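You operate a simulated robot arm through the tools that you are given. There is no shell and no other tool. Be economical: measure what you need, move in short steps, check, and stop when the job is done.

You are at the controls of a simulated two-armed robot. One attempt, no reset.

## Task
Put shaft 4's gear in the red WORN tray, fit the one marked 26/35, run the drive.
Fine: gear 20/17 overhangs it: park that on the free peg and put it back on shaft 3; one gear off at a time, straight from seat to seat; turn the orange gear knob till the counter lights; other gears stay.

The check looks at the end state, three seconds after you hand in, the way a careful person would. Anything else that was tipped, shoved, dropped, spilled or broken makes it a failure.

## Robot
Two 7-joint arms with fingered hands on one trunk, on a base that drives. Base frame: it is fixed to the floor where the robot stands at the start and does not move with it; the origin is under the middle of the robot, x ahead of it, y to its left, z up; the surface under the hand at the start is at about z = 0.812. Readings come in m, degrees, newtons and seconds.
The left shoulder is at the start at [0.055, 0.158, 1.094], the right one opposite. With the tool pointing down near the work surface each hand reaches from about 0.42 to 0.84 m from the robot's upright axis, wherever it stands, measured 20 degrees to its own side. Places, roughly: fourth shaft [0.5, 0.1, 0.8]; inside of the red gear tray [0.6, -0.3, 0.8]; sixth back peg [0.7, -0.1, 0.8]; third shaft [0.5, 0.1, 0.8]. Payload 4 kg a hand.
The TCP of each hand is the grasp point between the finger pads, 0.03 m short of the fingertips. In the tool frame z runs along the fingers and y along their closing line. The gripper opens to 0.104 m. The gripper's body begins 0.035 m behind the TCP. The gripper is a hand of 4 fingers: y runs from the thumb to the fingers, the wrist lies at [-0.015, -0.104, -0.178] in the tool frame.
Orientation is that of the tool frame in the base frame, as [roll, pitch, yaw] about the fixed x, y, z axes, in that order (R = Rz(yaw) Ry(pitch) Rx(roll)). With the fingers straight down and the wrist toward the robot, the tool's x, y and z point along [0, 1, 0], [1, 0, 0] and [0, 0, -1] of the base frame.

## Interface
- The arms move only by the tool step_arm. It takes "left_increments", "right_increments" or both (then of equal length, played together; a hand with none holds still); each is text: rows parted by semicolons, each of 6 numbers parted by spaces: the turn, a rotation vector about the tool's x, y, z in degrees, then the shift along the tool's x, y, z in m. In form: ax ay az tx ty tz; .... A call has 1 to 10 rows; each row is the pose to reach, as a shift and turn from the pose commanded when the call began, along the tool's axes at that moment. Each row takes 0.2 s and may step no farther than 0.05 m and 8.6 degrees from the row before; otherwise, the whole call is refused. Where a pose cannot be reached the arm comes as near as it can. A force on the tool above 40 N (or 10 N above the force at the start of the call, whichever is more), or a blocked arm, ends the call early, and 0.2 s more pass. In this call time passes only in rows, and 0.2 s behind the last. It gives the time, the measured TCP pose, the force on the tool (base axes), the opening and the grip force at its end, in the units of the frame above (readings bear some noise), with the torque about the TCP (base axes, N m) and any sound that the robot's microphone picked up, and new pictures: "pictures" is both (left out), scene, wrist or none (wrist: the cameras of the hands that moved).
- Cameras (640 x 400 px; columns grow to the right, rows downward): "scene" is now at [0.1389, -0.0104, 1.2859]; the picture's right is [-0.10, -0.99, 0.00], its down [-0.44, 0.04, -0.90] and it looks along [0.89, -0.09, -0.44] (base axes); focal length 236 px, centre (320, 200). "left" rides on the left gripper at [-0.061, -0.092, -0.13] in its tool frame; the picture's right is [-0.81, -0.28, 0.52], its down [0.53, -0.71, 0.46] and it looks along [0.24, 0.64, 0.72] (tool axes); focal length 275 px, centre (320, 200). "right" rides on the right gripper at [0.061, -0.092, -0.13] in its tool frame; the picture's right is [-0.81, 0.28, -0.52], its down [-0.53, -0.71, 0.45] and it looks along [-0.24, 0.64, 0.72] (tool axes); focal length 275 px, centre (320, 200). There is no depth. A picture from a camera that has moved, and an enlarged one, comes with that camera's place and axes in the base frame and with its lens. The place of the scene camera against the robot may be out by one fixed shift of up to 0.012 m in any direction.
- move_column(by): slides the trunk up (or, below 0, down) by that many m; the arms and the scene camera ride with it, the base frame stays. It gives what a move gives, with no picture.
- base_move(legs): drives the robot by 1 to 6 legs, each [ahead, turn to the left] in m and degrees, along the robot's own axes; the way and the turn of a leg run together, so that a leg with both is an arc; at most 1.5 m and 180 degrees a leg. The arms and the cameras ride along, it lands a little off, and it stops where it bumps. It gives what a move gives, and a new picture of the scene camera.
- set_fingers(index, middle, ring, thumb_bend, thumb_turn, hand): sets how far each is bent, from 0 (flat) to 100 (curled in); at 30 the hand is open as for a grip, at 70 the pads meet at the TCP. One left out holds its place. A second passes; each finger stops where it meets its share of the squeeze, and holds until it gets a number again. It is the only way to open and close the hand. It gives what a move gives, with no picture; readings hold the bend of each and the force on the fingers (four entries, about 0 where the hand has none), thumb and palm. thumb_turn goes from beside the hand (0) to across from the fingers (100), as for a grip.
- head_to(pan, tilt): turns the head with the scene camera to pan (to the left, within 80 degrees either way) and tilt (down, from -29 to 69), counted from straight ahead of the robot. It gives what a move gives, and a new picture of the scene camera.
- zoom(camera, box): a new picture of the part [left, top, right, bottom] of that camera's present view, enlarged. No time passes.
- close_job(): hands the job in; it is judged then, once.

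Go step by step. Nothing tells you exact positions but the pictures and the camera data: compare them with the known pose of the tool, close in by small moves and look again before you grip or let go. The budget is 120 turns and 260 pictures, counting those below and the enlarged ones. Unless the task says otherwise, let go and move clear before handing in, and close with one line.

The tools are called after "Emit:" as a command line: name --argument value ..., lists and objects as JSON in quotes. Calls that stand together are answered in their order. step_arm: Moves the arms, as the interface text tells. Its arguments: {"type":"object","properties":{"left_increments":{"type":"string"},"right_increments":{"type":"string"},"pictures":{"type":"string","enum":["both","scene","wrist","none"]}},"required":[]} The other tools are called the same way: move_column (by) slides the trunk up or down; set_fingers (index, middle, ring, thumb_bend, thumb_turn, hand) moves the fingers one by one; base_move (legs) drives the base; head_to (pan, tilt) turns the head that bears the scene camera; zoom (camera, box) takes an enlarged picture of a part of a camera's view; close_job () hands the job in.

At the start:

```text
clock: 0.0
left_eef_pos: [0.5627, 0.2276, 1.153]
left_tool_rot: [-179.9, 0.0, 90.0]
left_ft_force: [-0.4, 0.1, 0.2]
left_ft_torque: [-0.01, -0.02, 0.01]
left_opening: 0.1034
left_gripper_force: 0.0
left_shape: jaw
left_bend: [30.0, 30.0, 30.0, 30.0, 98.0]
left_finger forces: [0.0, 0.0, 0.1, 0.1, 0.0, 0.1]
right_eef_pos: [0.4958, -0.1381, 1.1328]
right_tool_rot: [-180.0, -0.1, 90.0]
right_ft_force: [-0.3, 0.7, 0.0]
right_ft_torque: [-0.03, 0.03, -0.01]
right_opening: 0.1033
right_gripper_force: 0.1
right_shape: jaw
right_bend: [30.0, 30.0, 30.0, 30.0, 98.0]
right_finger forces: [0.0, 0.0, 0.0, 0.1, 0.0, 0.1]
trunk travel left (down, up): [-0.3, 0.207]
robot x, y, heading: [0.0011, 0.001, 0.1]
head pan, tilt: [-5.9, 25.2]
```

scene: 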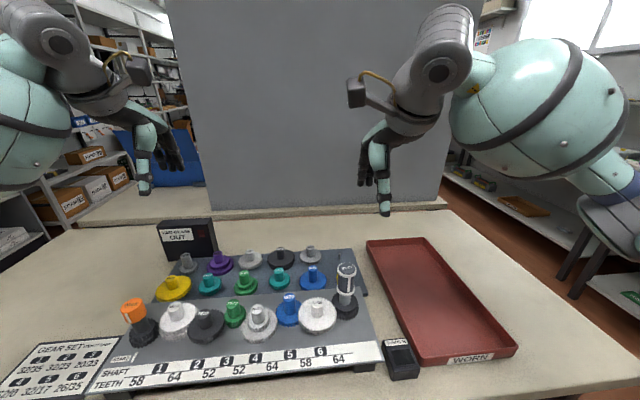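
right: 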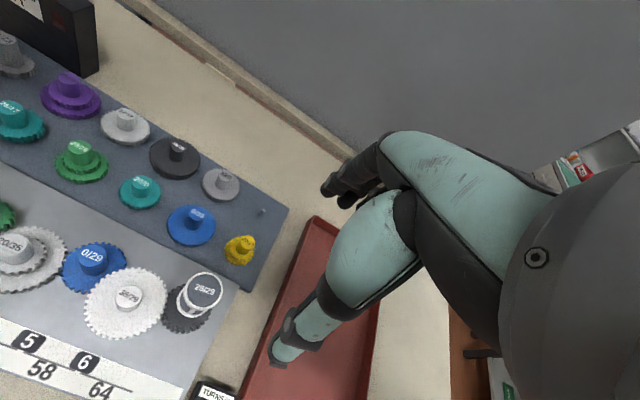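
left: 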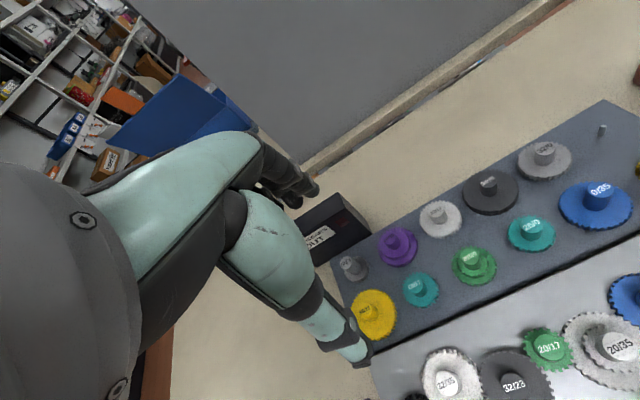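

I see a gear board with six shafts in the front row, spare gears on pegs behind it, and the red tray at the right. I'll zoom in to read the markings.

Emit:
zoom --camera "scene" --box '[100, 230, 260, 330]'

Emit:
zoom --camera "scene" --box '[220, 230, 380, 330]'

Emit:
zoom --camera "scene" --box '[0, 300, 160, 400]'

Emit:
zoom --camera "left" --box '[320, 120, 640, 320]'

Emit:
zoom --camera "right" --box '[0, 60, 320, 260]'

Emit:
head_to --pan 5 --tilt 50

```text
4.00 times, centred on (180, 280) of scene
camera zoom: at [0.1389, -0.0104, 1.2859], right [-0.1, -0.99, 0.0], down [-0.44, 0.04, -0.9], along [0.89, -0.09, -0.44], focal length 945 px, centre (880, -120)
```

zoom: 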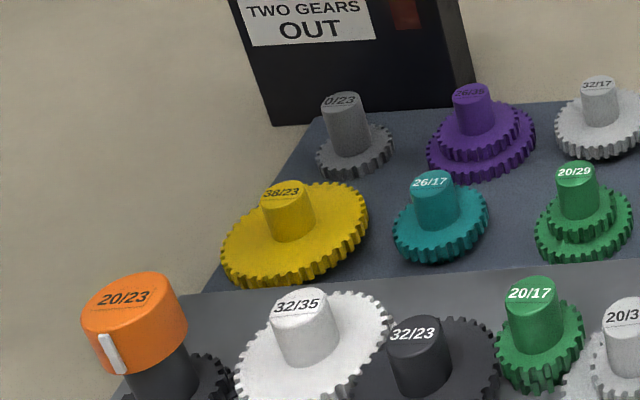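

```text
4.00 times, centred on (300, 280) of scene
camera zoom: at [0.1389, -0.0104, 1.2859], right [-0.1, -0.99, 0.0], down [-0.44, 0.04, -0.9], along [0.89, -0.09, -0.44], focal length 945 px, centre (400, -120)
```

zoom: 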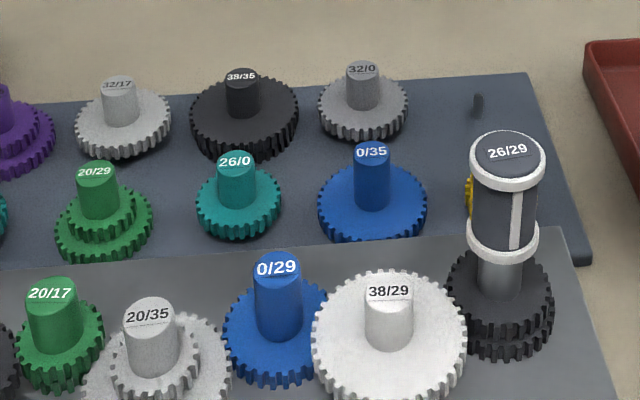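

```text
4.00 times, centred on (80, 350) of scene
camera zoom: at [0.1389, -0.0104, 1.2859], right [-0.1, -0.99, 0.0], down [-0.44, 0.04, -0.9], along [0.89, -0.09, -0.44], focal length 945 px, centre (1280, -400)
```

zoom: 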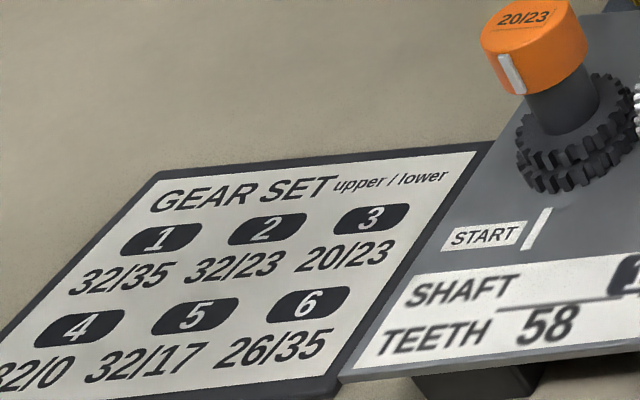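

```text
2.00 times, centred on (480, 220) of left
camera zoom: at [0.4698, 0.1667, 1.2833], right [-0.27, -0.81, -0.52], down [-0.71, 0.53, -0.45], along [0.64, 0.24, -0.73], focal length 551 px, centre (0, 160)
```

zoom: 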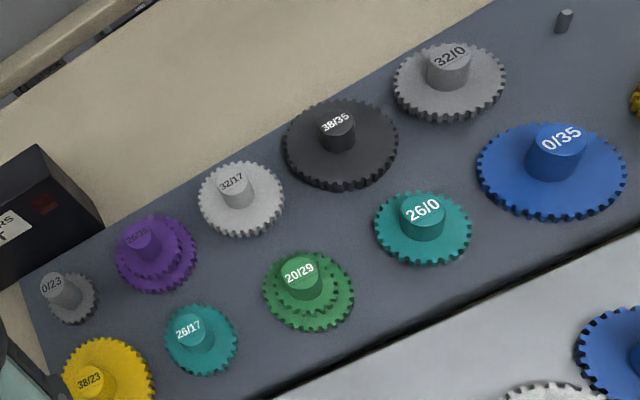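

```text
2.00 times, centred on (160, 160) of right
camera zoom: at [0.4036, -0.0775, 1.2637], right [0.28, -0.81, 0.52], down [-0.71, -0.53, -0.45], along [0.64, -0.24, -0.72], focal length 551 px, centre (640, 280)
```

zoom: 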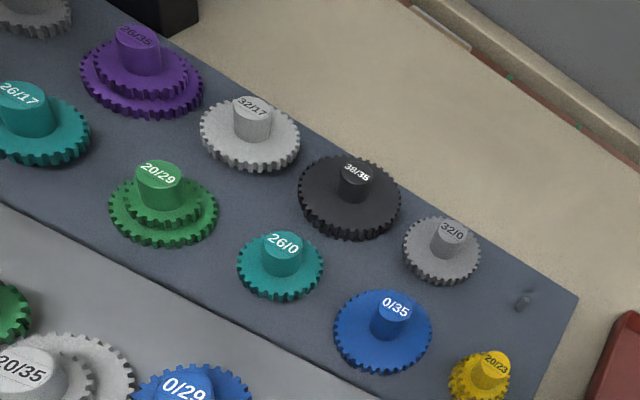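

```text
clock: 0.9
left_eef_pos: [0.5482, 0.2269, 1.16]
left_tool_rot: [179.3, 0.0, 90.2]
left_ft_force: [-0.3, -0.5, 0.2]
left_ft_torque: [-0.02, 0.01, 0.0]
left_opening: 0.104
left_gripper_force: 0.1
left_shape: jaw
left_bend: [30.0, 30.0, 30.0, 30.0, 98.0]
left_finger forces: [0.1, 0.0, 0.0, 0.0, 0.0, 0.0]
right_eef_pos: [0.4819, -0.1379, 1.1386]
right_tool_rot: [179.2, 0.0, 90.0]
right_ft_force: [-1.4, 0.2, -0.4]
right_ft_torque: [-0.04, 0.02, 0.02]
right_opening: 0.104
right_gripper_force: 0.0
right_shape: jaw
right_bend: [30.0, 30.0, 30.0, 30.0, 98.0]
right_finger forces: [0.0, 0.0, 0.0, 0.0, 0.0, 0.1]
trunk travel left (down, up): [-0.3, 0.207]
robot x, y, heading: [-0.0034, 0.0006, -0.0]
head pan, tilt: [5.0, 50.0]
camera scene: at [0.1229, 0.0057, 1.249], right [0.09, -1.0, 0.0], down [-0.77, -0.07, -0.63], along [0.63, 0.06, -0.77], focal length 236 px, centre (320, 200)
```

scene: 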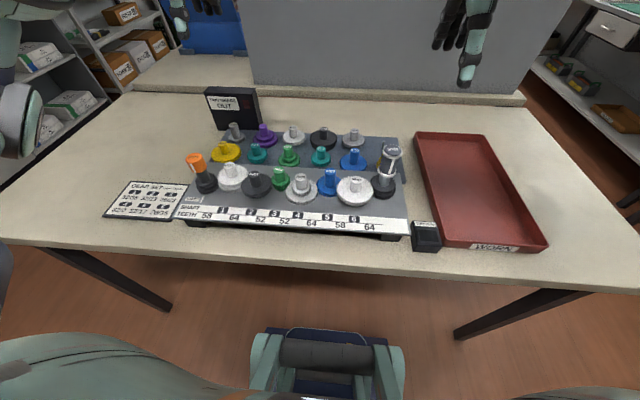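

Shaft 4 carries 20/35, shaft 3 carries 20/17 (green), and the purple gear on the second back peg is 26/35. The free sixth back peg is at the right rear. Next I look at the hand and the shafts more closely.

Emit:
head_to --pan 0 --tilt 35

Emit:
zoom --camera "scene" --box '[340, 40, 500, 140]'

Emit:
zoom --camera "scene" --box '[240, 180, 400, 280]'

```text
clock: 1.7
left_eef_pos: [0.5479, 0.2276, 1.1602]
left_tool_rot: [179.4, -0.1, 90.1]
left_ft_force: [0.6, 0.7, -0.6]
left_ft_torque: [0.04, -0.01, 0.04]
left_opening: 0.1039
left_gripper_force: 0.0
left_shape: jaw
left_bend: [30.0, 30.0, 30.0, 30.0, 98.0]
left_finger forces: [0.0, 0.1, 0.0, 0.1, 0.0, 0.0]
right_eef_pos: [0.4831, -0.1381, 1.1387]
right_tool_rot: [179.3, 0.0, 89.9]
right_ft_force: [-0.1, 0.1, -0.2]
right_ft_torque: [0.01, 0.03, 0.0]
right_opening: 0.1041
right_gripper_force: 0.0
right_shape: jaw
right_bend: [30.0, 30.0, 30.0, 30.0, 98.0]
right_finger forces: [0.1, 0.0, 0.0, 0.1, 0.0, 0.0]
trunk travel left (down, up): [-0.3, 0.207]
robot x, y, heading: [0.0017, 0.0019, -0.1]
head pan, tilt: [0.0, 35.0]
camera scene: at [0.1354, -0.001, 1.2704], right [0.0, -1.0, 0.0], down [-0.59, 0.0, -0.81], along [0.81, 0.0, -0.59], focal length 236 px, centre (320, 200)
```

scene: 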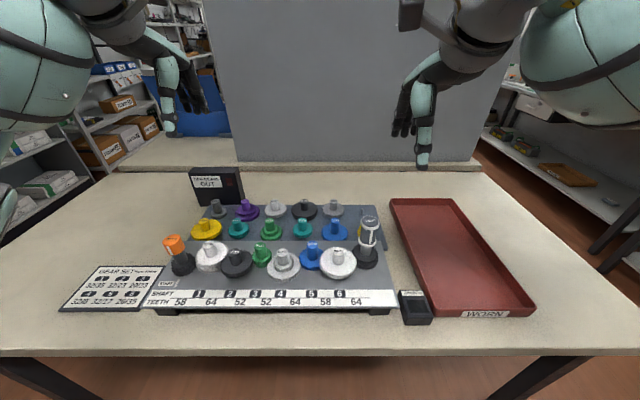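

```text
4.00 times, centred on (420, 90) of scene
camera zoom: at [0.1354, -0.001, 1.2704], right [0.0, -1.0, 0.0], down [-0.59, 0.0, -0.81], along [0.81, 0.0, -0.59], focal length 945 px, centre (-80, 640)
```

zoom: 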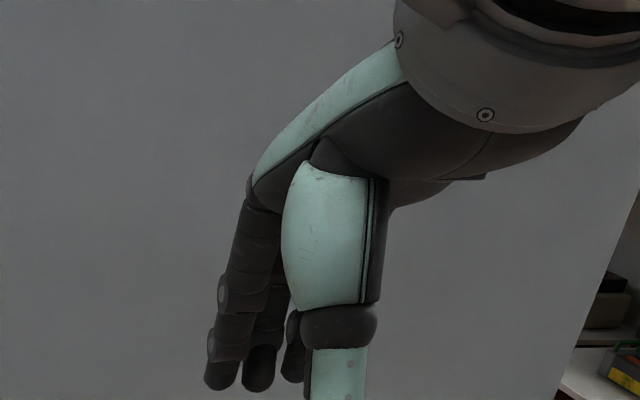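

```text
4.00 times, centred on (320, 230) of scene
camera zoom: at [0.1354, -0.001, 1.2704], right [0.0, -1.0, 0.0], down [-0.59, 0.0, -0.81], along [0.81, 0.0, -0.59], focal length 945 px, centre (320, 80)
```

zoom: 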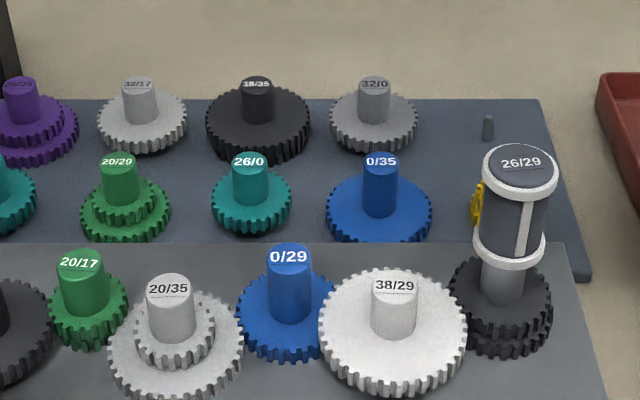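

Shaft 3's hub top is at about (0.48, 0.125, 0.90) and shaft 4's at about (0.463, 0.076, 0.90). I move the left hand aside and bring the right hand over shaft 3, staying high.

Emit:
step_arm --left_increments "0 0 0 0.04 0 0;0 0 0 0.08 0 0;0 0 0 0.12 0 0;0 0 0 0.16 0 0;0 0 0 0.2 0 0;0 0 0 0.2 0 0" --right_increments "0 0 0 0.04 0 0;0 0 0 0.085 0 0;0 0 0 0.13 0 0;0 0 0 0.175 0 0;0 0 0 0.22 0 0;0 0 0 0.263 0 0"

```text
clock: 3.1
left_eef_pos: [0.5469, 0.4306, 1.1579]
left_tool_rot: [179.4, 0.0, 90.0]
left_ft_force: [-0.8, -0.5, -0.7]
left_ft_torque: [-0.06, -0.03, 0.01]
left_opening: 0.1038
left_gripper_force: 0.1
left_shape: jaw
left_bend: [30.0, 30.0, 30.0, 30.0, 98.0]
left_finger forces: [0.0, 0.0, 0.0, 0.0, 0.0, 0.0]
right_eef_pos: [0.4826, 0.1307, 1.1354]
right_tool_rot: [179.2, 0.2, 90.0]
right_ft_force: [0.9, 0.0, 0.3]
right_ft_torque: [-0.01, 0.02, -0.03]
right_opening: 0.104
right_gripper_force: 0.0
right_shape: jaw
right_bend: [30.0, 30.0, 30.0, 30.0, 98.0]
right_finger forces: [0.1, 0.0, 0.0, 0.1, 0.0, 0.0]
trunk travel left (down, up): [-0.3, 0.207]
robot x, y, heading: [0.0008, -0.001, -0.1]
head pan, tilt: [0.0, 35.0]
camera scene: at [0.1348, 0.0009, 1.2705], right [0.0, -1.0, 0.0], down [-0.58, 0.0, -0.81], along [0.81, 0.0, -0.58], focal length 236 px, centre (320, 200)
camera right: at [0.3888, 0.1904, 1.2651], right [0.27, -0.81, 0.52], down [-0.71, -0.53, -0.46], along [0.65, -0.25, -0.71], focal length 275 px, centre (320, 200)
camera left: at [0.453, 0.3705, 1.2864], right [-0.27, -0.81, -0.52], down [-0.71, 0.53, -0.46], along [0.65, 0.24, -0.72], focal length 275 px, centre (320, 200)
```

scene: 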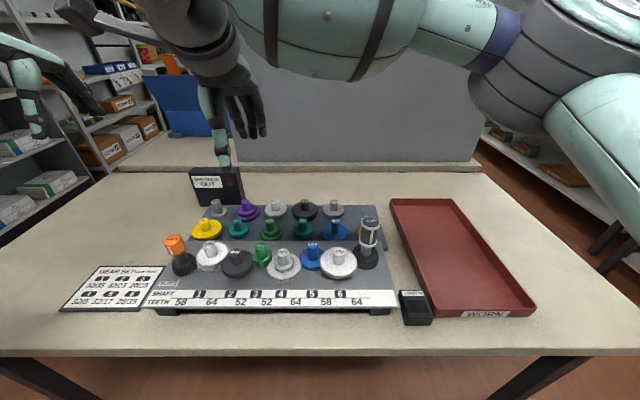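
right: 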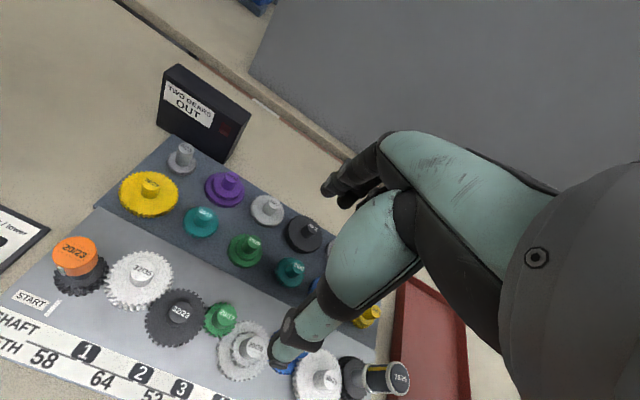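
left: 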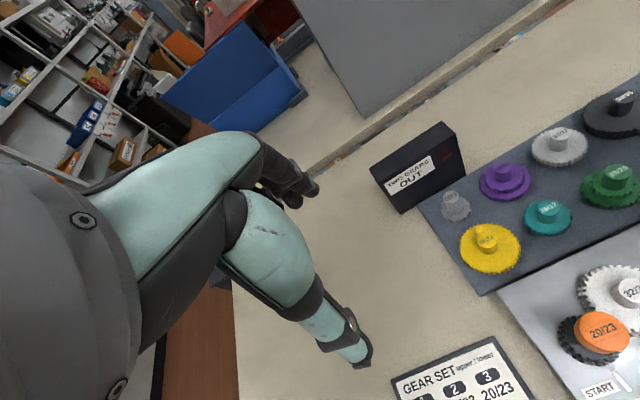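

The tool looks nearly lined up over 20/17. I take a closer look at the hub heights before going down.

Emit:
zoom --camera "scene" --box '[240, 232, 304, 272]'

Emit:
zoom --camera "right" --box '[180, 260, 308, 340]'

Emit:
zoom --camera "scene" --box '[316, 190, 412, 250]'

```text
10.00 times, centred on (272, 252) of scene
camera zoom: at [0.1348, 0.0009, 1.2705], right [0.0, -1.0, 0.0], down [-0.58, 0.0, -0.81], along [0.81, 0.0, -0.58], focal length 2362 px, centre (800, -320)
```

zoom: 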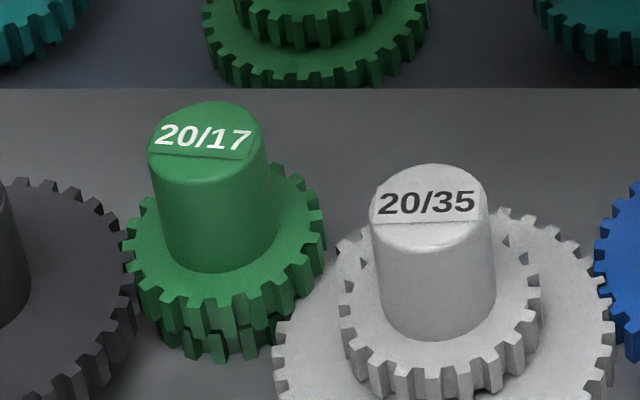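

```text
5.00 times, centred on (244, 300) of right
camera zoom: at [0.3888, 0.1904, 1.2651], right [0.27, -0.81, 0.52], down [-0.71, -0.53, -0.46], along [0.65, -0.25, -0.71], focal length 1376 px, centre (700, -300)
```

zoom: 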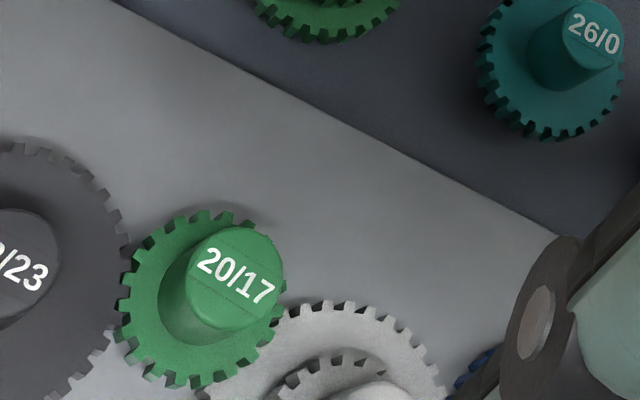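

```text
6.67 times, centred on (364, 220) of scene
camera zoom: at [0.1348, 0.0009, 1.2705], right [0.0, -1.0, 0.0], down [-0.58, 0.0, -0.81], along [0.81, 0.0, -0.58], focal length 1575 px, centre (27, 67)
```

zoom: 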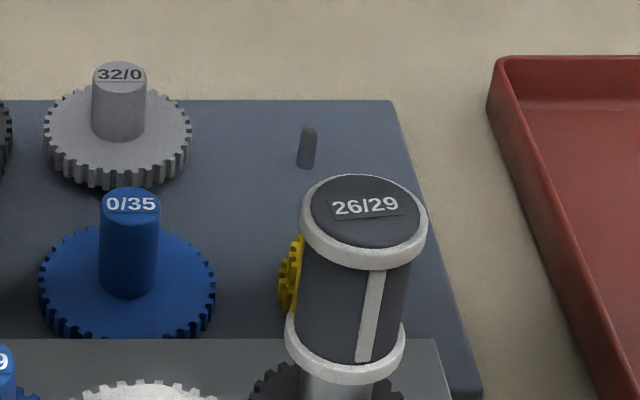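

The 20/17 hub is about 24 mm across, its top is near z 0.902 and its upper gear face near 0.874. I narrow the right hand and lower it to about z 1.0 for a check.

Emit:
set_fingers --hand "right" --index 46 --middle 46 --ring 46 --thumb_bend 46

Emit:
step_arm --right_increments "0 0 0 -0.0067 -0.0056 0.045;0 0 0 -0.0067 -0.0056 0.09;0 0 0 -0.0067 -0.0056 0.135"

Emit:
zoom --camera "scene" --box '[200, 160, 360, 260]'

```text
clock: 4.1
left_eef_pos: [0.5462, 0.4284, 1.1584]
left_tool_rot: [179.3, -0.1, 90.2]
left_ft_force: [0.5, -1.2, -0.7]
left_ft_torque: [-0.03, -0.01, 0.0]
left_opening: 0.1039
left_gripper_force: 0.1
left_shape: jaw
left_bend: [30.0, 30.0, 30.0, 30.0, 98.0]
left_finger forces: [0.0, 0.1, 0.0, 0.0, 0.0, 0.1]
right_eef_pos: [0.4823, 0.1282, 1.1354]
right_tool_rot: [179.3, 0.2, 90.0]
right_ft_force: [-0.6, -0.3, 0.4]
right_ft_torque: [0.0, -0.01, 0.0]
right_opening: 0.0629
right_gripper_force: 0.0
right_shape: fingers
right_bend: [46.0, 46.0, 46.0, 46.0, 98.0]
right_finger forces: [0.0, 0.0, 0.0, 0.0, 0.1, 0.0]
trunk travel left (down, up): [-0.3, 0.207]
robot x, y, heading: [-0.0001, 0.0002, -0.0]
head pan, tilt: [0.0, 35.0]
```

```text
clock: 4.9
left_eef_pos: [0.5473, 0.4281, 1.1581]
left_tool_rot: [179.4, -0.2, 90.1]
left_ft_force: [-0.3, -0.7, 1.0]
left_ft_torque: [0.01, -0.02, -0.04]
left_opening: 0.1039
left_gripper_force: 0.0
left_shape: jaw
left_bend: [30.0, 30.0, 30.0, 30.0, 98.0]
left_finger forces: [0.0, 0.0, 0.1, 0.0, 0.0, 0.0]
right_eef_pos: [0.4814, 0.1202, 1.002]
right_tool_rot: [179.3, -0.1, 90.0]
right_ft_force: [-0.2, -0.1, -0.7]
right_ft_torque: [0.03, 0.01, 0.0]
right_opening: 0.0631
right_gripper_force: 0.1
right_shape: fingers
right_bend: [46.0, 46.0, 46.0, 46.0, 98.0]
right_finger forces: [0.0, 0.0, 0.1, 0.0, 0.0, 0.0]
trunk travel left (down, up): [-0.3, 0.207]
robot x, y, heading: [0.0017, -0.0012, 0.1]
head pan, tilt: [0.0, 35.0]
camera scene: at [0.1358, -0.0012, 1.2704], right [0.0, -1.0, 0.0], down [-0.59, 0.0, -0.81], along [0.81, 0.0, -0.59], focal length 236 px, centre (320, 200)
camera right: at [0.3884, 0.1803, 1.1324], right [0.27, -0.81, 0.52], down [-0.71, -0.53, -0.46], along [0.65, -0.24, -0.72], focal length 275 px, centre (320, 200)
```

scene: 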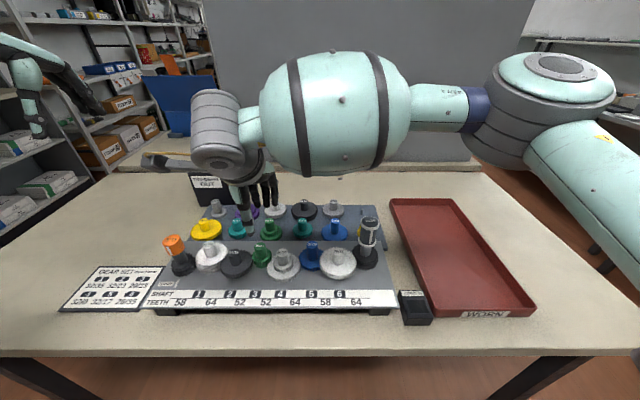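
right: 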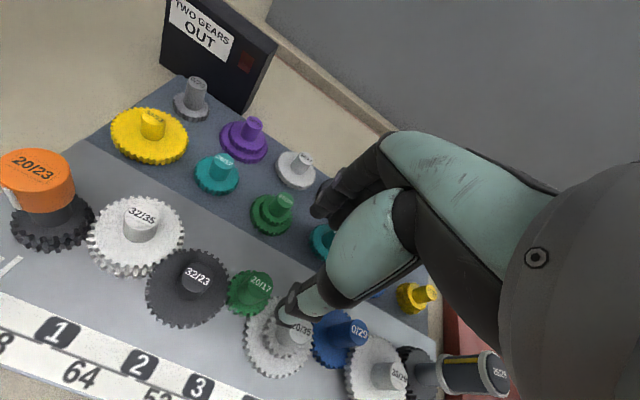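

```text
4.00 times, centred on (280, 210) of scene
camera zoom: at [0.1358, -0.0012, 1.2704], right [0.0, -1.0, 0.0], down [-0.59, 0.0, -0.81], along [0.81, 0.0, -0.59], focal length 945 px, centre (480, 160)
```

zoom: 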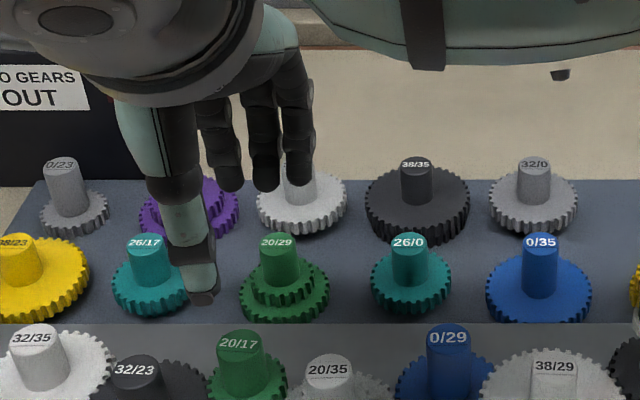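

The index finger and thumb face each other at the TCP, with middle and ring extending to −y. I'll pinch with thumb and index only and keep the other two open, so I zoom in now to fix the alignment.

Emit:
set_fingers --hand "right" --middle 38 --ring 38

Emit:
step_arm --right_increments "0 0 0 0.002 -0.002 0.03;0 0 0 0.002 -0.002 0.06" --pictures "none"

Emit:
zoom --camera "scene" --box '[216, 195, 312, 255]'

Emit:
zoom --camera "right" --box '[200, 220, 360, 320]'

Emit:
zoom --camera "left" --box '[320, 0, 640, 200]'

```text
clock: 5.9
left_eef_pos: [0.5464, 0.4284, 1.1583]
left_tool_rot: [179.4, -0.1, 90.1]
left_ft_force: [-0.3, 0.5, 0.8]
left_ft_torque: [0.02, 0.0, 0.05]
left_opening: 0.1039
left_gripper_force: 0.0
left_shape: jaw
left_bend: [30.0, 30.0, 30.0, 30.0, 98.0]
left_finger forces: [0.0, 0.0, 0.0, 0.0, 0.0, 0.0]
right_eef_pos: [0.4813, 0.1213, 1.0037]
right_tool_rot: [179.3, 0.1, 90.0]
right_ft_force: [0.8, -0.4, 0.3]
right_ft_torque: [-0.01, 0.01, 0.0]
right_opening: 0.063
right_gripper_force: 0.0
right_shape: fingers
right_bend: [46.0, 38.0, 38.0, 46.0, 98.0]
right_finger forces: [0.1, 0.0, 0.1, 0.0, 0.0, 0.1]
trunk travel left (down, up): [-0.3, 0.207]
robot x, y, heading: [-0.0007, 0.0014, 0.1]
head pan, tilt: [0.0, 35.0]
```

```text
clock: 6.5
left_eef_pos: [0.5468, 0.4289, 1.1577]
left_tool_rot: [179.4, 0.0, 90.0]
left_ft_force: [-0.3, -0.9, -0.1]
left_ft_torque: [-0.01, 0.02, -0.01]
left_opening: 0.1041
left_gripper_force: 0.1
left_shape: jaw
left_bend: [30.0, 30.0, 30.0, 30.0, 98.0]
left_finger forces: [0.0, 0.0, 0.0, 0.1, 0.0, 0.1]
right_eef_pos: [0.4778, 0.1216, 0.9435]
right_tool_rot: [179.2, 0.1, 90.0]
right_ft_force: [0.9, 0.3, 0.0]
right_ft_torque: [-0.01, 0.0, -0.02]
right_opening: 0.063
right_gripper_force: 0.0
right_shape: fingers
right_bend: [46.0, 38.0, 38.0, 46.0, 98.0]
right_finger forces: [0.0, 0.0, 0.1, 0.0, 0.0, 0.0]
trunk travel left (down, up): [-0.3, 0.207]
robot x, y, heading: [-0.0018, 0.0007, 0.2]
head pan, tilt: [0.0, 35.0]
```

```text
6.67 times, centred on (264, 225) of scene
camera zoom: at [0.1356, -0.0009, 1.2704], right [0.0, -1.0, 0.0], down [-0.58, 0.0, -0.81], along [0.81, 0.0, -0.58], focal length 1575 px, centre (693, 33)
```

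zoom: 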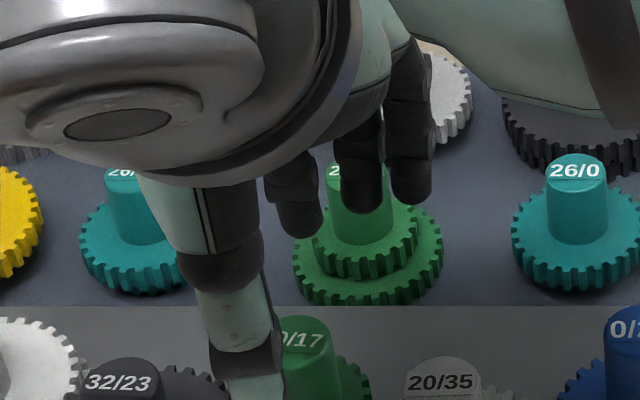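

```text
4.00 times, centred on (280, 270) of right
camera zoom: at [0.3844, 0.1811, 1.073], right [0.27, -0.81, 0.52], down [-0.71, -0.53, -0.46], along [0.65, -0.24, -0.72], focal length 1101 px, centre (480, -80)
```

zoom: 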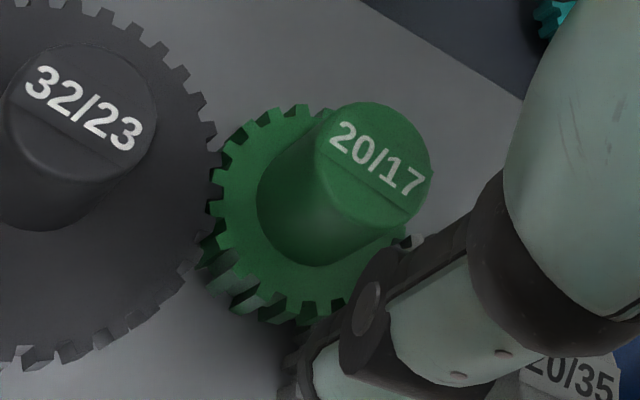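

```text
2.00 times, centred on (480, 100) of left
camera zoom: at [0.4537, 0.3682, 1.2868], right [-0.27, -0.81, -0.52], down [-0.71, 0.53, -0.46], along [0.65, 0.25, -0.72], focal length 551 px, centre (0, 400)
```

zoom: 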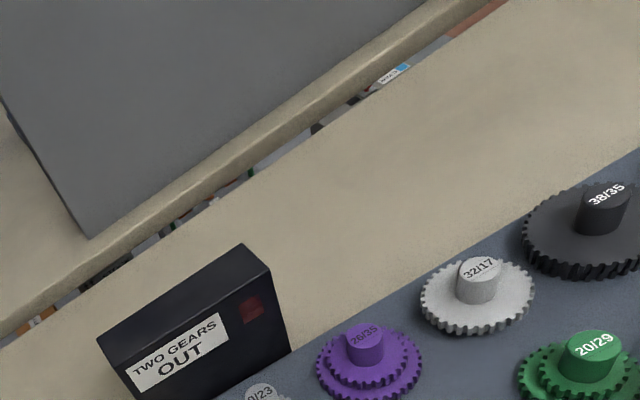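

The scene and right-wrist estimates of the hub's y differ by about 5 mm. I move the left hand so its camera gives a third view.

Emit:
step_arm --left_increments "0 0 0 -0.04 -0.03 0;0 0 0 -0.08 -0.06 0" --pictures "wrist"

Emit:
zoom --camera "left" --box '[480, 160, 640, 260]'

```text
clock: 7.1
left_eef_pos: [0.4837, 0.349, 1.1604]
left_tool_rot: [179.3, -0.1, 90.1]
left_ft_force: [0.6, -0.5, 0.0]
left_ft_torque: [0.04, -0.02, 0.0]
left_opening: 0.1041
left_gripper_force: 0.1
left_shape: jaw
left_bend: [30.0, 30.0, 30.0, 30.0, 98.0]
left_finger forces: [0.0, 0.1, 0.1, 0.1, 0.0, 0.0]
right_eef_pos: [0.4765, 0.1212, 0.9447]
right_tool_rot: [179.2, 0.1, 90.0]
right_ft_force: [-0.7, 0.3, 1.2]
right_ft_torque: [0.01, 0.0, 0.0]
right_opening: 0.0633
right_gripper_force: 0.1
right_shape: fingers
right_bend: [46.0, 38.0, 38.0, 46.0, 98.0]
right_finger forces: [0.1, 0.0, 0.0, 0.0, 0.1, 0.1]
trunk travel left (down, up): [-0.3, 0.207]
robot x, y, heading: [-0.0006, 0.0025, -0.1]
head pan, tilt: [0.0, 35.0]
camera left: at [0.3906, 0.2876, 1.2889], right [-0.27, -0.81, -0.52], down [-0.71, 0.53, -0.46], along [0.65, 0.25, -0.72], focal length 275 px, centre (320, 200)
```

left: 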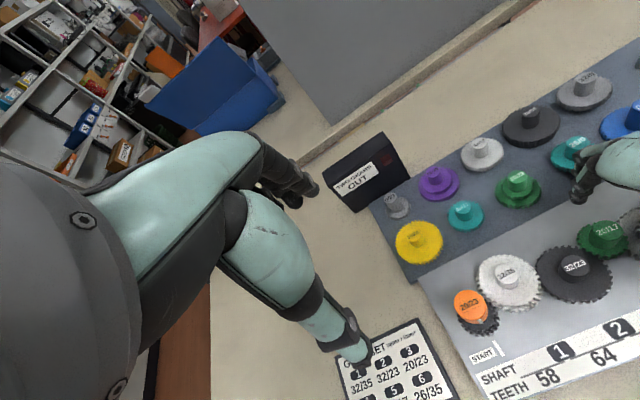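

```text
4.00 times, centred on (560, 210) of left
camera zoom: at [0.3906, 0.2876, 1.2889], right [-0.27, -0.81, -0.52], down [-0.71, 0.53, -0.46], along [0.65, 0.25, -0.72], focal length 1101 px, centre (-640, 160)
```

zoom: 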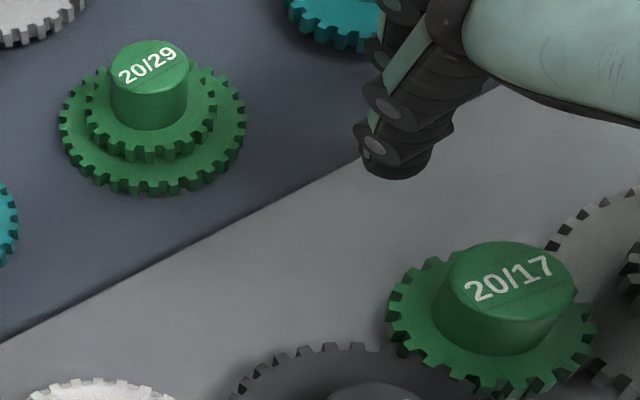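

Comparing the views, the hub is near (0.476, 0.127) and the finger–thumb axis sits about 3 mm to the +y side of it. I shift −3 mm and lower so the tips straddle the hub.

Emit:
step_arm --right_increments "0 0 0 -0.003 0 0.012;0 0 0 -0.003 0 0.024;0 0 0 -0.003 0 0.035" --pictures "none"

Emit:
zoom --camera "left" --box '[480, 160, 640, 260]'

Emit:
zoom --camera "right" --box '[200, 200, 360, 300]'

Emit:
zoom --camera "scene" --box '[216, 210, 312, 270]'

```text
clock: 7.9
left_eef_pos: [0.4865, 0.3488, 1.1584]
left_tool_rot: [179.4, -0.1, 90.1]
left_ft_force: [-0.7, -0.6, 0.3]
left_ft_torque: [-0.02, 0.03, 0.0]
left_opening: 0.1038
left_gripper_force: 0.1
left_shape: jaw
left_bend: [30.0, 30.0, 30.0, 30.0, 98.0]
left_finger forces: [0.0, 0.1, 0.0, 0.1, 0.0, 0.1]
right_eef_pos: [0.4765, 0.1174, 0.9073]
right_tool_rot: [179.3, 0.0, 89.9]
right_ft_force: [0.0, 0.4, -0.6]
right_ft_torque: [-0.01, 0.01, 0.0]
right_opening: 0.0632
right_gripper_force: 0.1
right_shape: fingers
right_bend: [46.0, 38.0, 38.0, 46.0, 98.0]
right_finger forces: [0.0, 0.0, 0.0, 0.0, 0.1, 0.1]
trunk travel left (down, up): [-0.3, 0.207]
robot x, y, heading: [-0.0008, -0.003, 0.2]
head pan, tilt: [0.0, 35.0]
```

```text
4.00 times, centred on (560, 210) of left
camera zoom: at [0.3926, 0.2884, 1.2881], right [-0.27, -0.81, -0.52], down [-0.71, 0.53, -0.46], along [0.65, 0.25, -0.72], focal length 1101 px, centre (-640, 160)
```

zoom: 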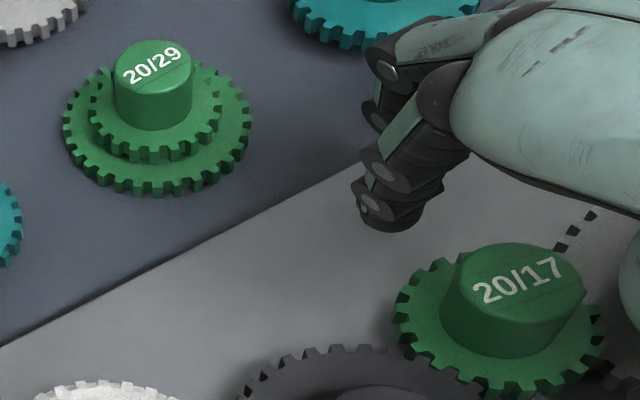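

```text
4.00 times, centred on (280, 250) of right
camera zoom: at [0.3835, 0.1784, 1.0367], right [0.27, -0.81, 0.52], down [-0.71, -0.53, -0.46], along [0.65, -0.24, -0.72], focal length 1101 px, centre (480, 0)
```

zoom: 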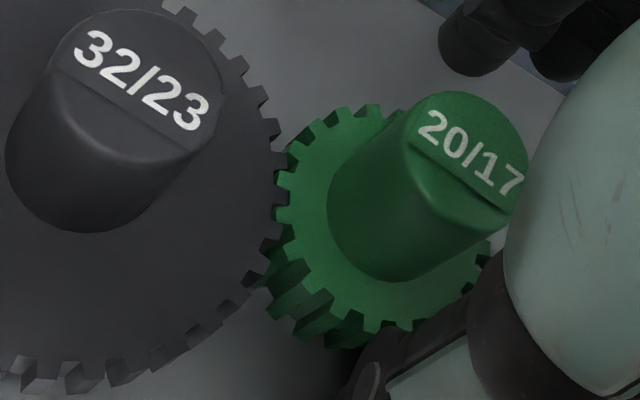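

```text
6.67 times, centred on (264, 240) of scene
camera zoom: at [0.1355, -0.0009, 1.2704], right [0.0, -1.0, 0.0], down [-0.58, 0.0, -0.81], along [0.81, 0.0, -0.58], focal length 1575 px, centre (693, -67)
```

zoom: 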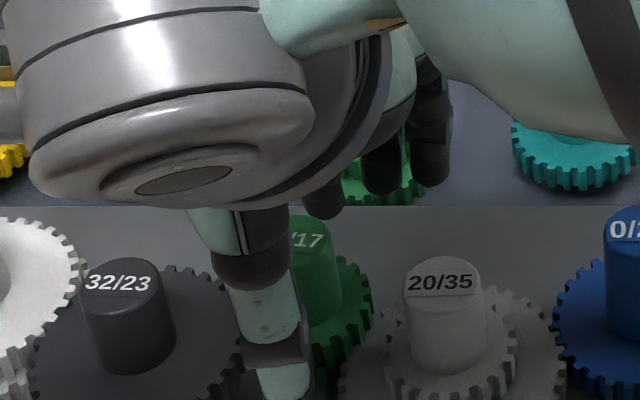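

The fingers now straddle the hub within about 2 mm. I close the thumb and index finger on it.

Emit:
set_fingers --hand "right" --index 70 --thumb_bend 70

Emit:
zoom --camera "left" --box '[480, 160, 640, 260]'

Emit:
zoom --camera "right" --box '[200, 200, 360, 300]'

```text
clock: 8.9
left_eef_pos: [0.4858, 0.3486, 1.1587]
left_tool_rot: [179.4, -0.1, 90.0]
left_ft_force: [0.1, 0.5, -0.2]
left_ft_torque: [0.01, -0.01, 0.04]
left_opening: 0.1041
left_gripper_force: 0.1
left_shape: jaw
left_bend: [30.0, 30.0, 30.0, 30.0, 98.0]
left_finger forces: [0.0, 0.0, 0.0, 0.1, 0.0, 0.0]
right_eef_pos: [0.4762, 0.1175, 0.9074]
right_tool_rot: [179.3, 0.2, 89.9]
right_ft_force: [0.8, -0.3, -0.1]
right_ft_torque: [-0.01, -0.06, 0.0]
right_opening: 0.0192
right_gripper_force: 5.5
right_shape: fingers
right_bend: [62.0, 38.0, 38.0, 65.0, 97.0]
right_finger forces: [5.8, 0.0, 0.1, 0.0, 4.8, 0.0]
trunk travel left (down, up): [-0.3, 0.207]
robot x, y, heading: [0.0, 0.0032, -0.1]
head pan, tilt: [0.0, 35.0]
```

```text
4.00 times, centred on (560, 210) of left
camera zoom: at [0.3923, 0.2884, 1.2882], right [-0.27, -0.81, -0.52], down [-0.71, 0.53, -0.46], along [0.65, 0.25, -0.72], focal length 1101 px, centre (-640, 160)
```

zoom: 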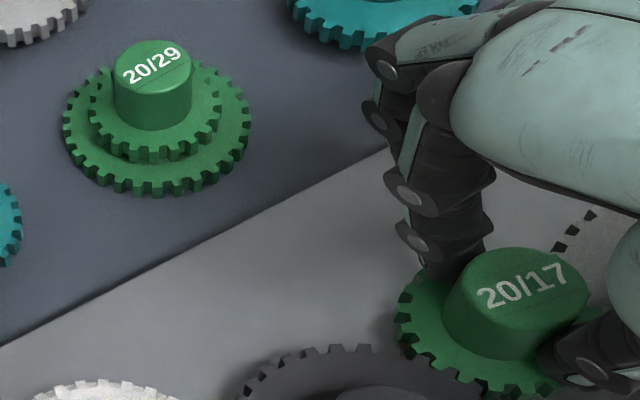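

```text
4.00 times, centred on (280, 250) of right
camera zoom: at [0.3833, 0.1784, 1.037], right [0.27, -0.81, 0.52], down [-0.71, -0.53, -0.46], along [0.65, -0.24, -0.72], focal length 1101 px, centre (480, 0)
```

zoom: 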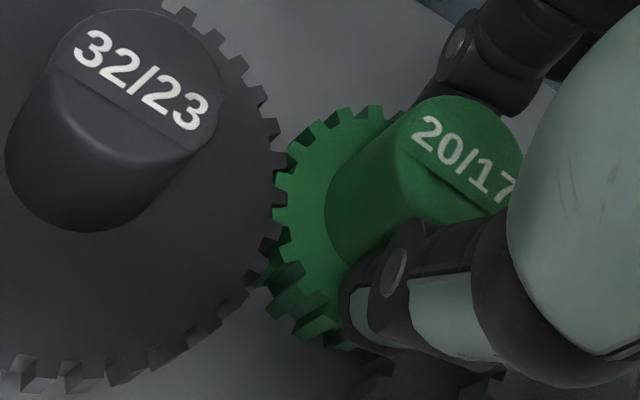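

It's gripped on thumb and index. I squeeze a bit more and lift straight up slowly.

Emit:
set_fingers --hand "right" --index 85 --thumb_bend 85

Emit:
step_arm --right_increments "0 0 0 0 0 -0.008;0 0 0 0 0 -0.016;0 0 0 0 0 -0.026;0 0 0 0 0 -0.036" --pictures "wrist"

Emit:
zoom --camera "left" --box '[480, 160, 640, 260]'

```text
clock: 9.9
left_eef_pos: [0.4851, 0.3489, 1.1603]
left_tool_rot: [179.3, -0.2, 90.1]
left_ft_force: [-0.1, -0.3, -0.9]
left_ft_torque: [0.02, 0.0, -0.03]
left_opening: 0.1038
left_gripper_force: 0.2
left_shape: jaw
left_bend: [30.0, 30.0, 30.0, 30.0, 98.0]
left_finger forces: [0.0, 0.0, 0.0, 0.0, 0.1, 0.1]
right_eef_pos: [0.4746, 0.119, 0.9078]
right_tool_rot: [179.3, 0.1, 90.0]
right_ft_force: [-11.0, -2.1, 0.3]
right_ft_torque: [-0.11, 0.34, 0.06]
right_opening: 0.018
right_gripper_force: 16.7
right_shape: fingers
right_bend: [57.0, 38.0, 38.0, 72.0, 97.0]
right_finger forces: [9.9, 0.0, 0.0, 0.1, 22.6, 0.1]
trunk travel left (down, up): [-0.3, 0.207]
robot x, y, heading: [-0.0009, 0.001, -0.1]
head pan, tilt: [0.0, 35.0]
```

```text
clock: 10.9
left_eef_pos: [0.4851, 0.3482, 1.1581]
left_tool_rot: [179.3, -0.1, 90.0]
left_ft_force: [-0.6, 0.0, -0.4]
left_ft_torque: [-0.01, 0.0, -0.02]
left_opening: 0.1039
left_gripper_force: 0.1
left_shape: jaw
left_bend: [30.0, 30.0, 30.0, 30.0, 98.0]
left_finger forces: [0.0, 0.1, 0.0, 0.0, 0.1, 0.0]
right_eef_pos: [0.4757, 0.1175, 0.9443]
right_tool_rot: [179.2, 0.0, 90.0]
right_ft_force: [-0.8, 0.1, -0.2]
right_ft_torque: [-0.01, -0.02, 0.0]
right_opening: 0.018
right_gripper_force: 14.8
right_shape: fingers
right_bend: [54.0, 38.0, 38.0, 73.0, 97.0]
right_finger forces: [14.7, 0.0, 0.1, 0.0, 15.2, 0.0]
trunk travel left (down, up): [-0.3, 0.207]
robot x, y, heading: [-0.0028, 0.0041, -0.1]
head pan, tilt: [0.0, 35.0]
camera right: at [0.382, 0.1769, 1.0737], right [0.27, -0.81, 0.52], down [-0.71, -0.53, -0.46], along [0.65, -0.24, -0.72], focal length 275 px, centre (320, 200)
```

right: 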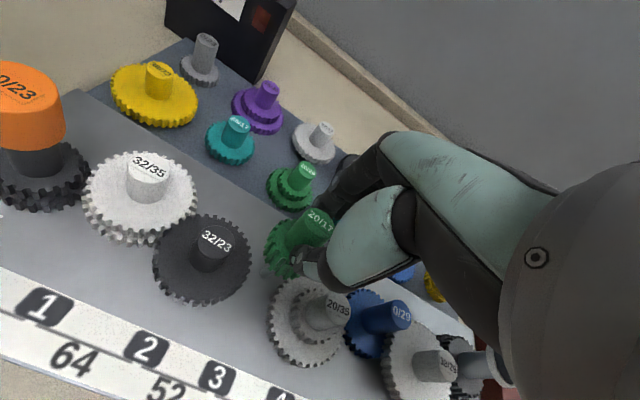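

```text
4.00 times, centred on (560, 210) of left
camera zoom: at [0.3917, 0.2885, 1.2884], right [-0.27, -0.81, -0.52], down [-0.71, 0.53, -0.46], along [0.65, 0.25, -0.72], focal length 1101 px, centre (-640, 160)
```

zoom: 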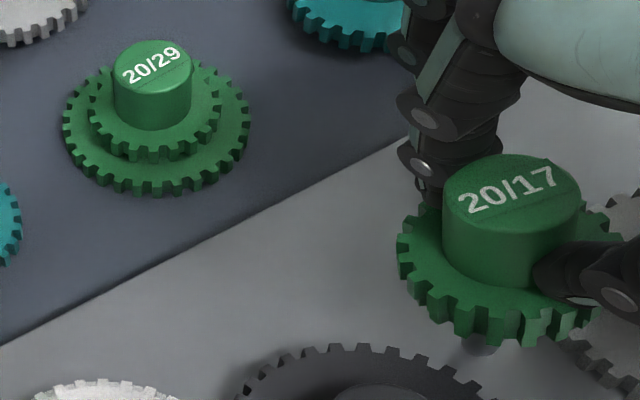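

The gear is free of the shaft and held. I lift it higher and carry it toward the free peg, which is near (0.683, −0.12).

Emit:
step_arm --right_increments "0 0 0 0 0 -0.045;0 0 0 0 0 -0.09;0 0 0 -0.035 0.028 -0.1;0 0 0 -0.07 0.056 -0.1;0 0 0 -0.105 0.084 -0.1;0 0 0 -0.14 0.112 -0.1;0 0 0 -0.175 0.14 -0.1;0 0 0 -0.21 0.168 -0.1;0 0 0 -0.24 0.19 -0.1;0 0 0 -0.24 0.19 -0.1"

```text
clock: 13.1
left_eef_pos: [0.4856, 0.3503, 1.1589]
left_tool_rot: [179.3, 0.0, 90.2]
left_ft_force: [-0.5, 0.8, -0.2]
left_ft_torque: [0.04, 0.01, 0.02]
left_opening: 0.104
left_gripper_force: 0.0
left_shape: jaw
left_bend: [30.0, 30.0, 30.0, 30.0, 98.0]
left_finger forces: [0.0, 0.1, 0.0, 0.1, 0.0, 0.0]
right_eef_pos: [0.6644, -0.1244, 1.0457]
right_tool_rot: [179.3, 0.0, 90.1]
right_ft_force: [-0.1, 0.4, -0.1]
right_ft_torque: [-0.01, -0.01, -0.02]
right_opening: 0.0177
right_gripper_force: 14.3
right_shape: fingers
right_bend: [54.0, 38.0, 38.0, 73.0, 97.0]
right_finger forces: [14.8, 0.0, 0.0, 0.0, 14.9, 0.1]
trunk travel left (down, up): [-0.3, 0.207]
robot x, y, heading: [0.0, -0.0062, -0.3]
head pan, tilt: [0.0, 35.0]
camera scene: at [0.1349, -0.0004, 1.2705], right [0.0, -1.0, 0.0], down [-0.58, 0.0, -0.81], along [0.81, 0.0, -0.58], focal length 236 px, centre (320, 200)
camera right: at [0.5697, -0.064, 1.1758], right [0.27, -0.81, 0.52], down [-0.71, -0.53, -0.46], along [0.65, -0.24, -0.72], focal length 275 px, centre (320, 200)
```

scene: 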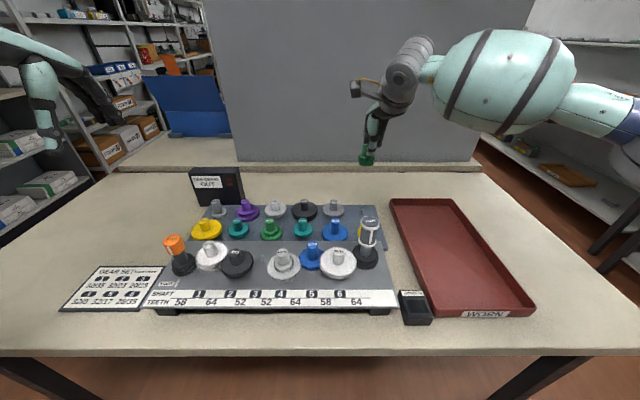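
right: 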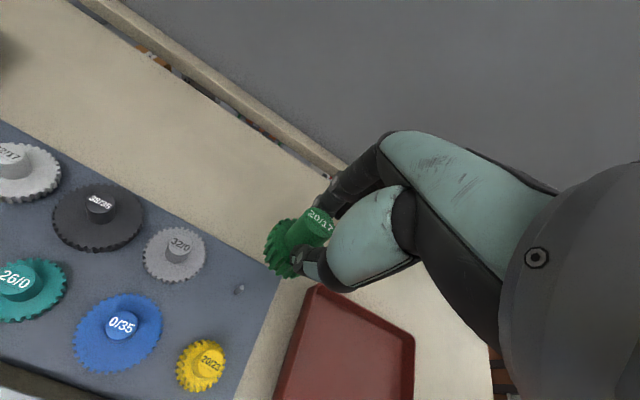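

The free peg is clearly visible below and left of the gear. I zoom in to measure both.

Emit:
zoom --camera "right" --box '[220, 200, 348, 280]'

Emit:
zoom --camera "right" --box '[200, 255, 296, 315]'

Emit:
zoom --camera "scene" --box '[320, 130, 416, 190]'

Emit:
zoom --camera "scene" --box '[330, 190, 394, 230]'

```text
5.00 times, centred on (284, 240) of right
camera zoom: at [0.5697, -0.064, 1.1758], right [0.27, -0.81, 0.52], down [-0.71, -0.53, -0.46], along [0.65, -0.24, -0.72], focal length 1376 px, centre (500, 0)
```

zoom: 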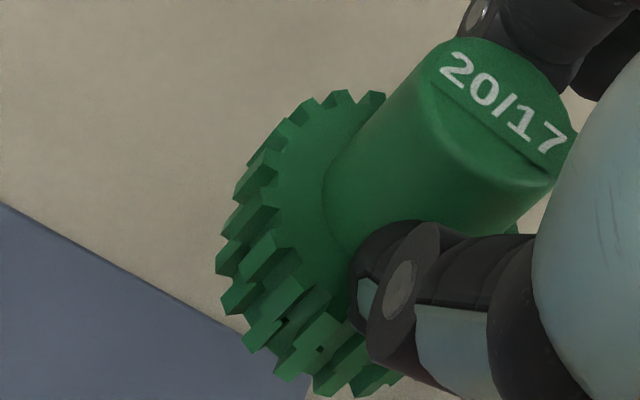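

```text
6.67 times, centred on (248, 285) of right
camera zoom: at [0.5697, -0.064, 1.1758], right [0.27, -0.81, 0.52], down [-0.71, -0.53, -0.46], along [0.65, -0.24, -0.72], focal length 1835 px, centre (800, -367)
```

zoom: 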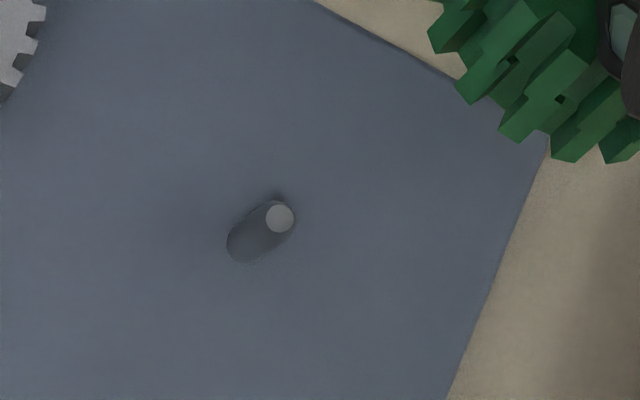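

```text
6.67 times, centred on (368, 160) of scene
camera zoom: at [0.1349, -0.0004, 1.2705], right [0.0, -1.0, 0.0], down [-0.58, 0.0, -0.81], along [0.81, 0.0, -0.58], focal length 1575 px, centre (0, 467)
```

zoom: 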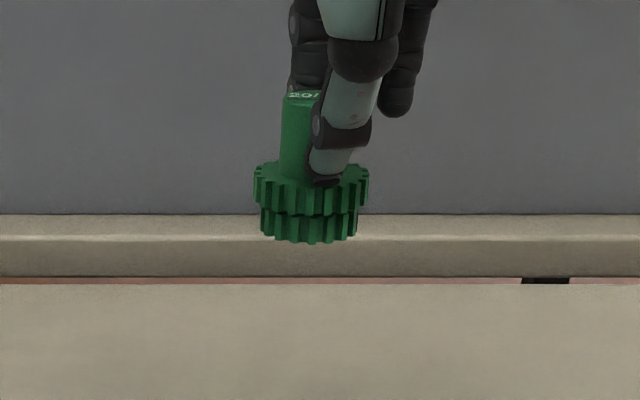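

```text
10.00 times, centred on (362, 210) of scene
camera zoom: at [0.1349, -0.0004, 1.2705], right [0.0, -1.0, 0.0], down [-0.58, 0.0, -0.81], along [0.81, 0.0, -0.58], focal length 2362 px, centre (-100, 100)
```

zoom: 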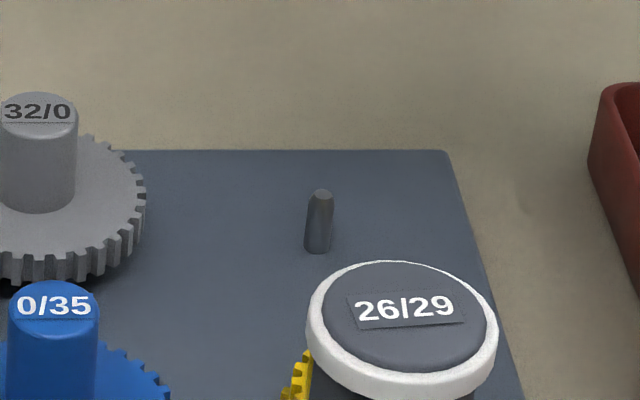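

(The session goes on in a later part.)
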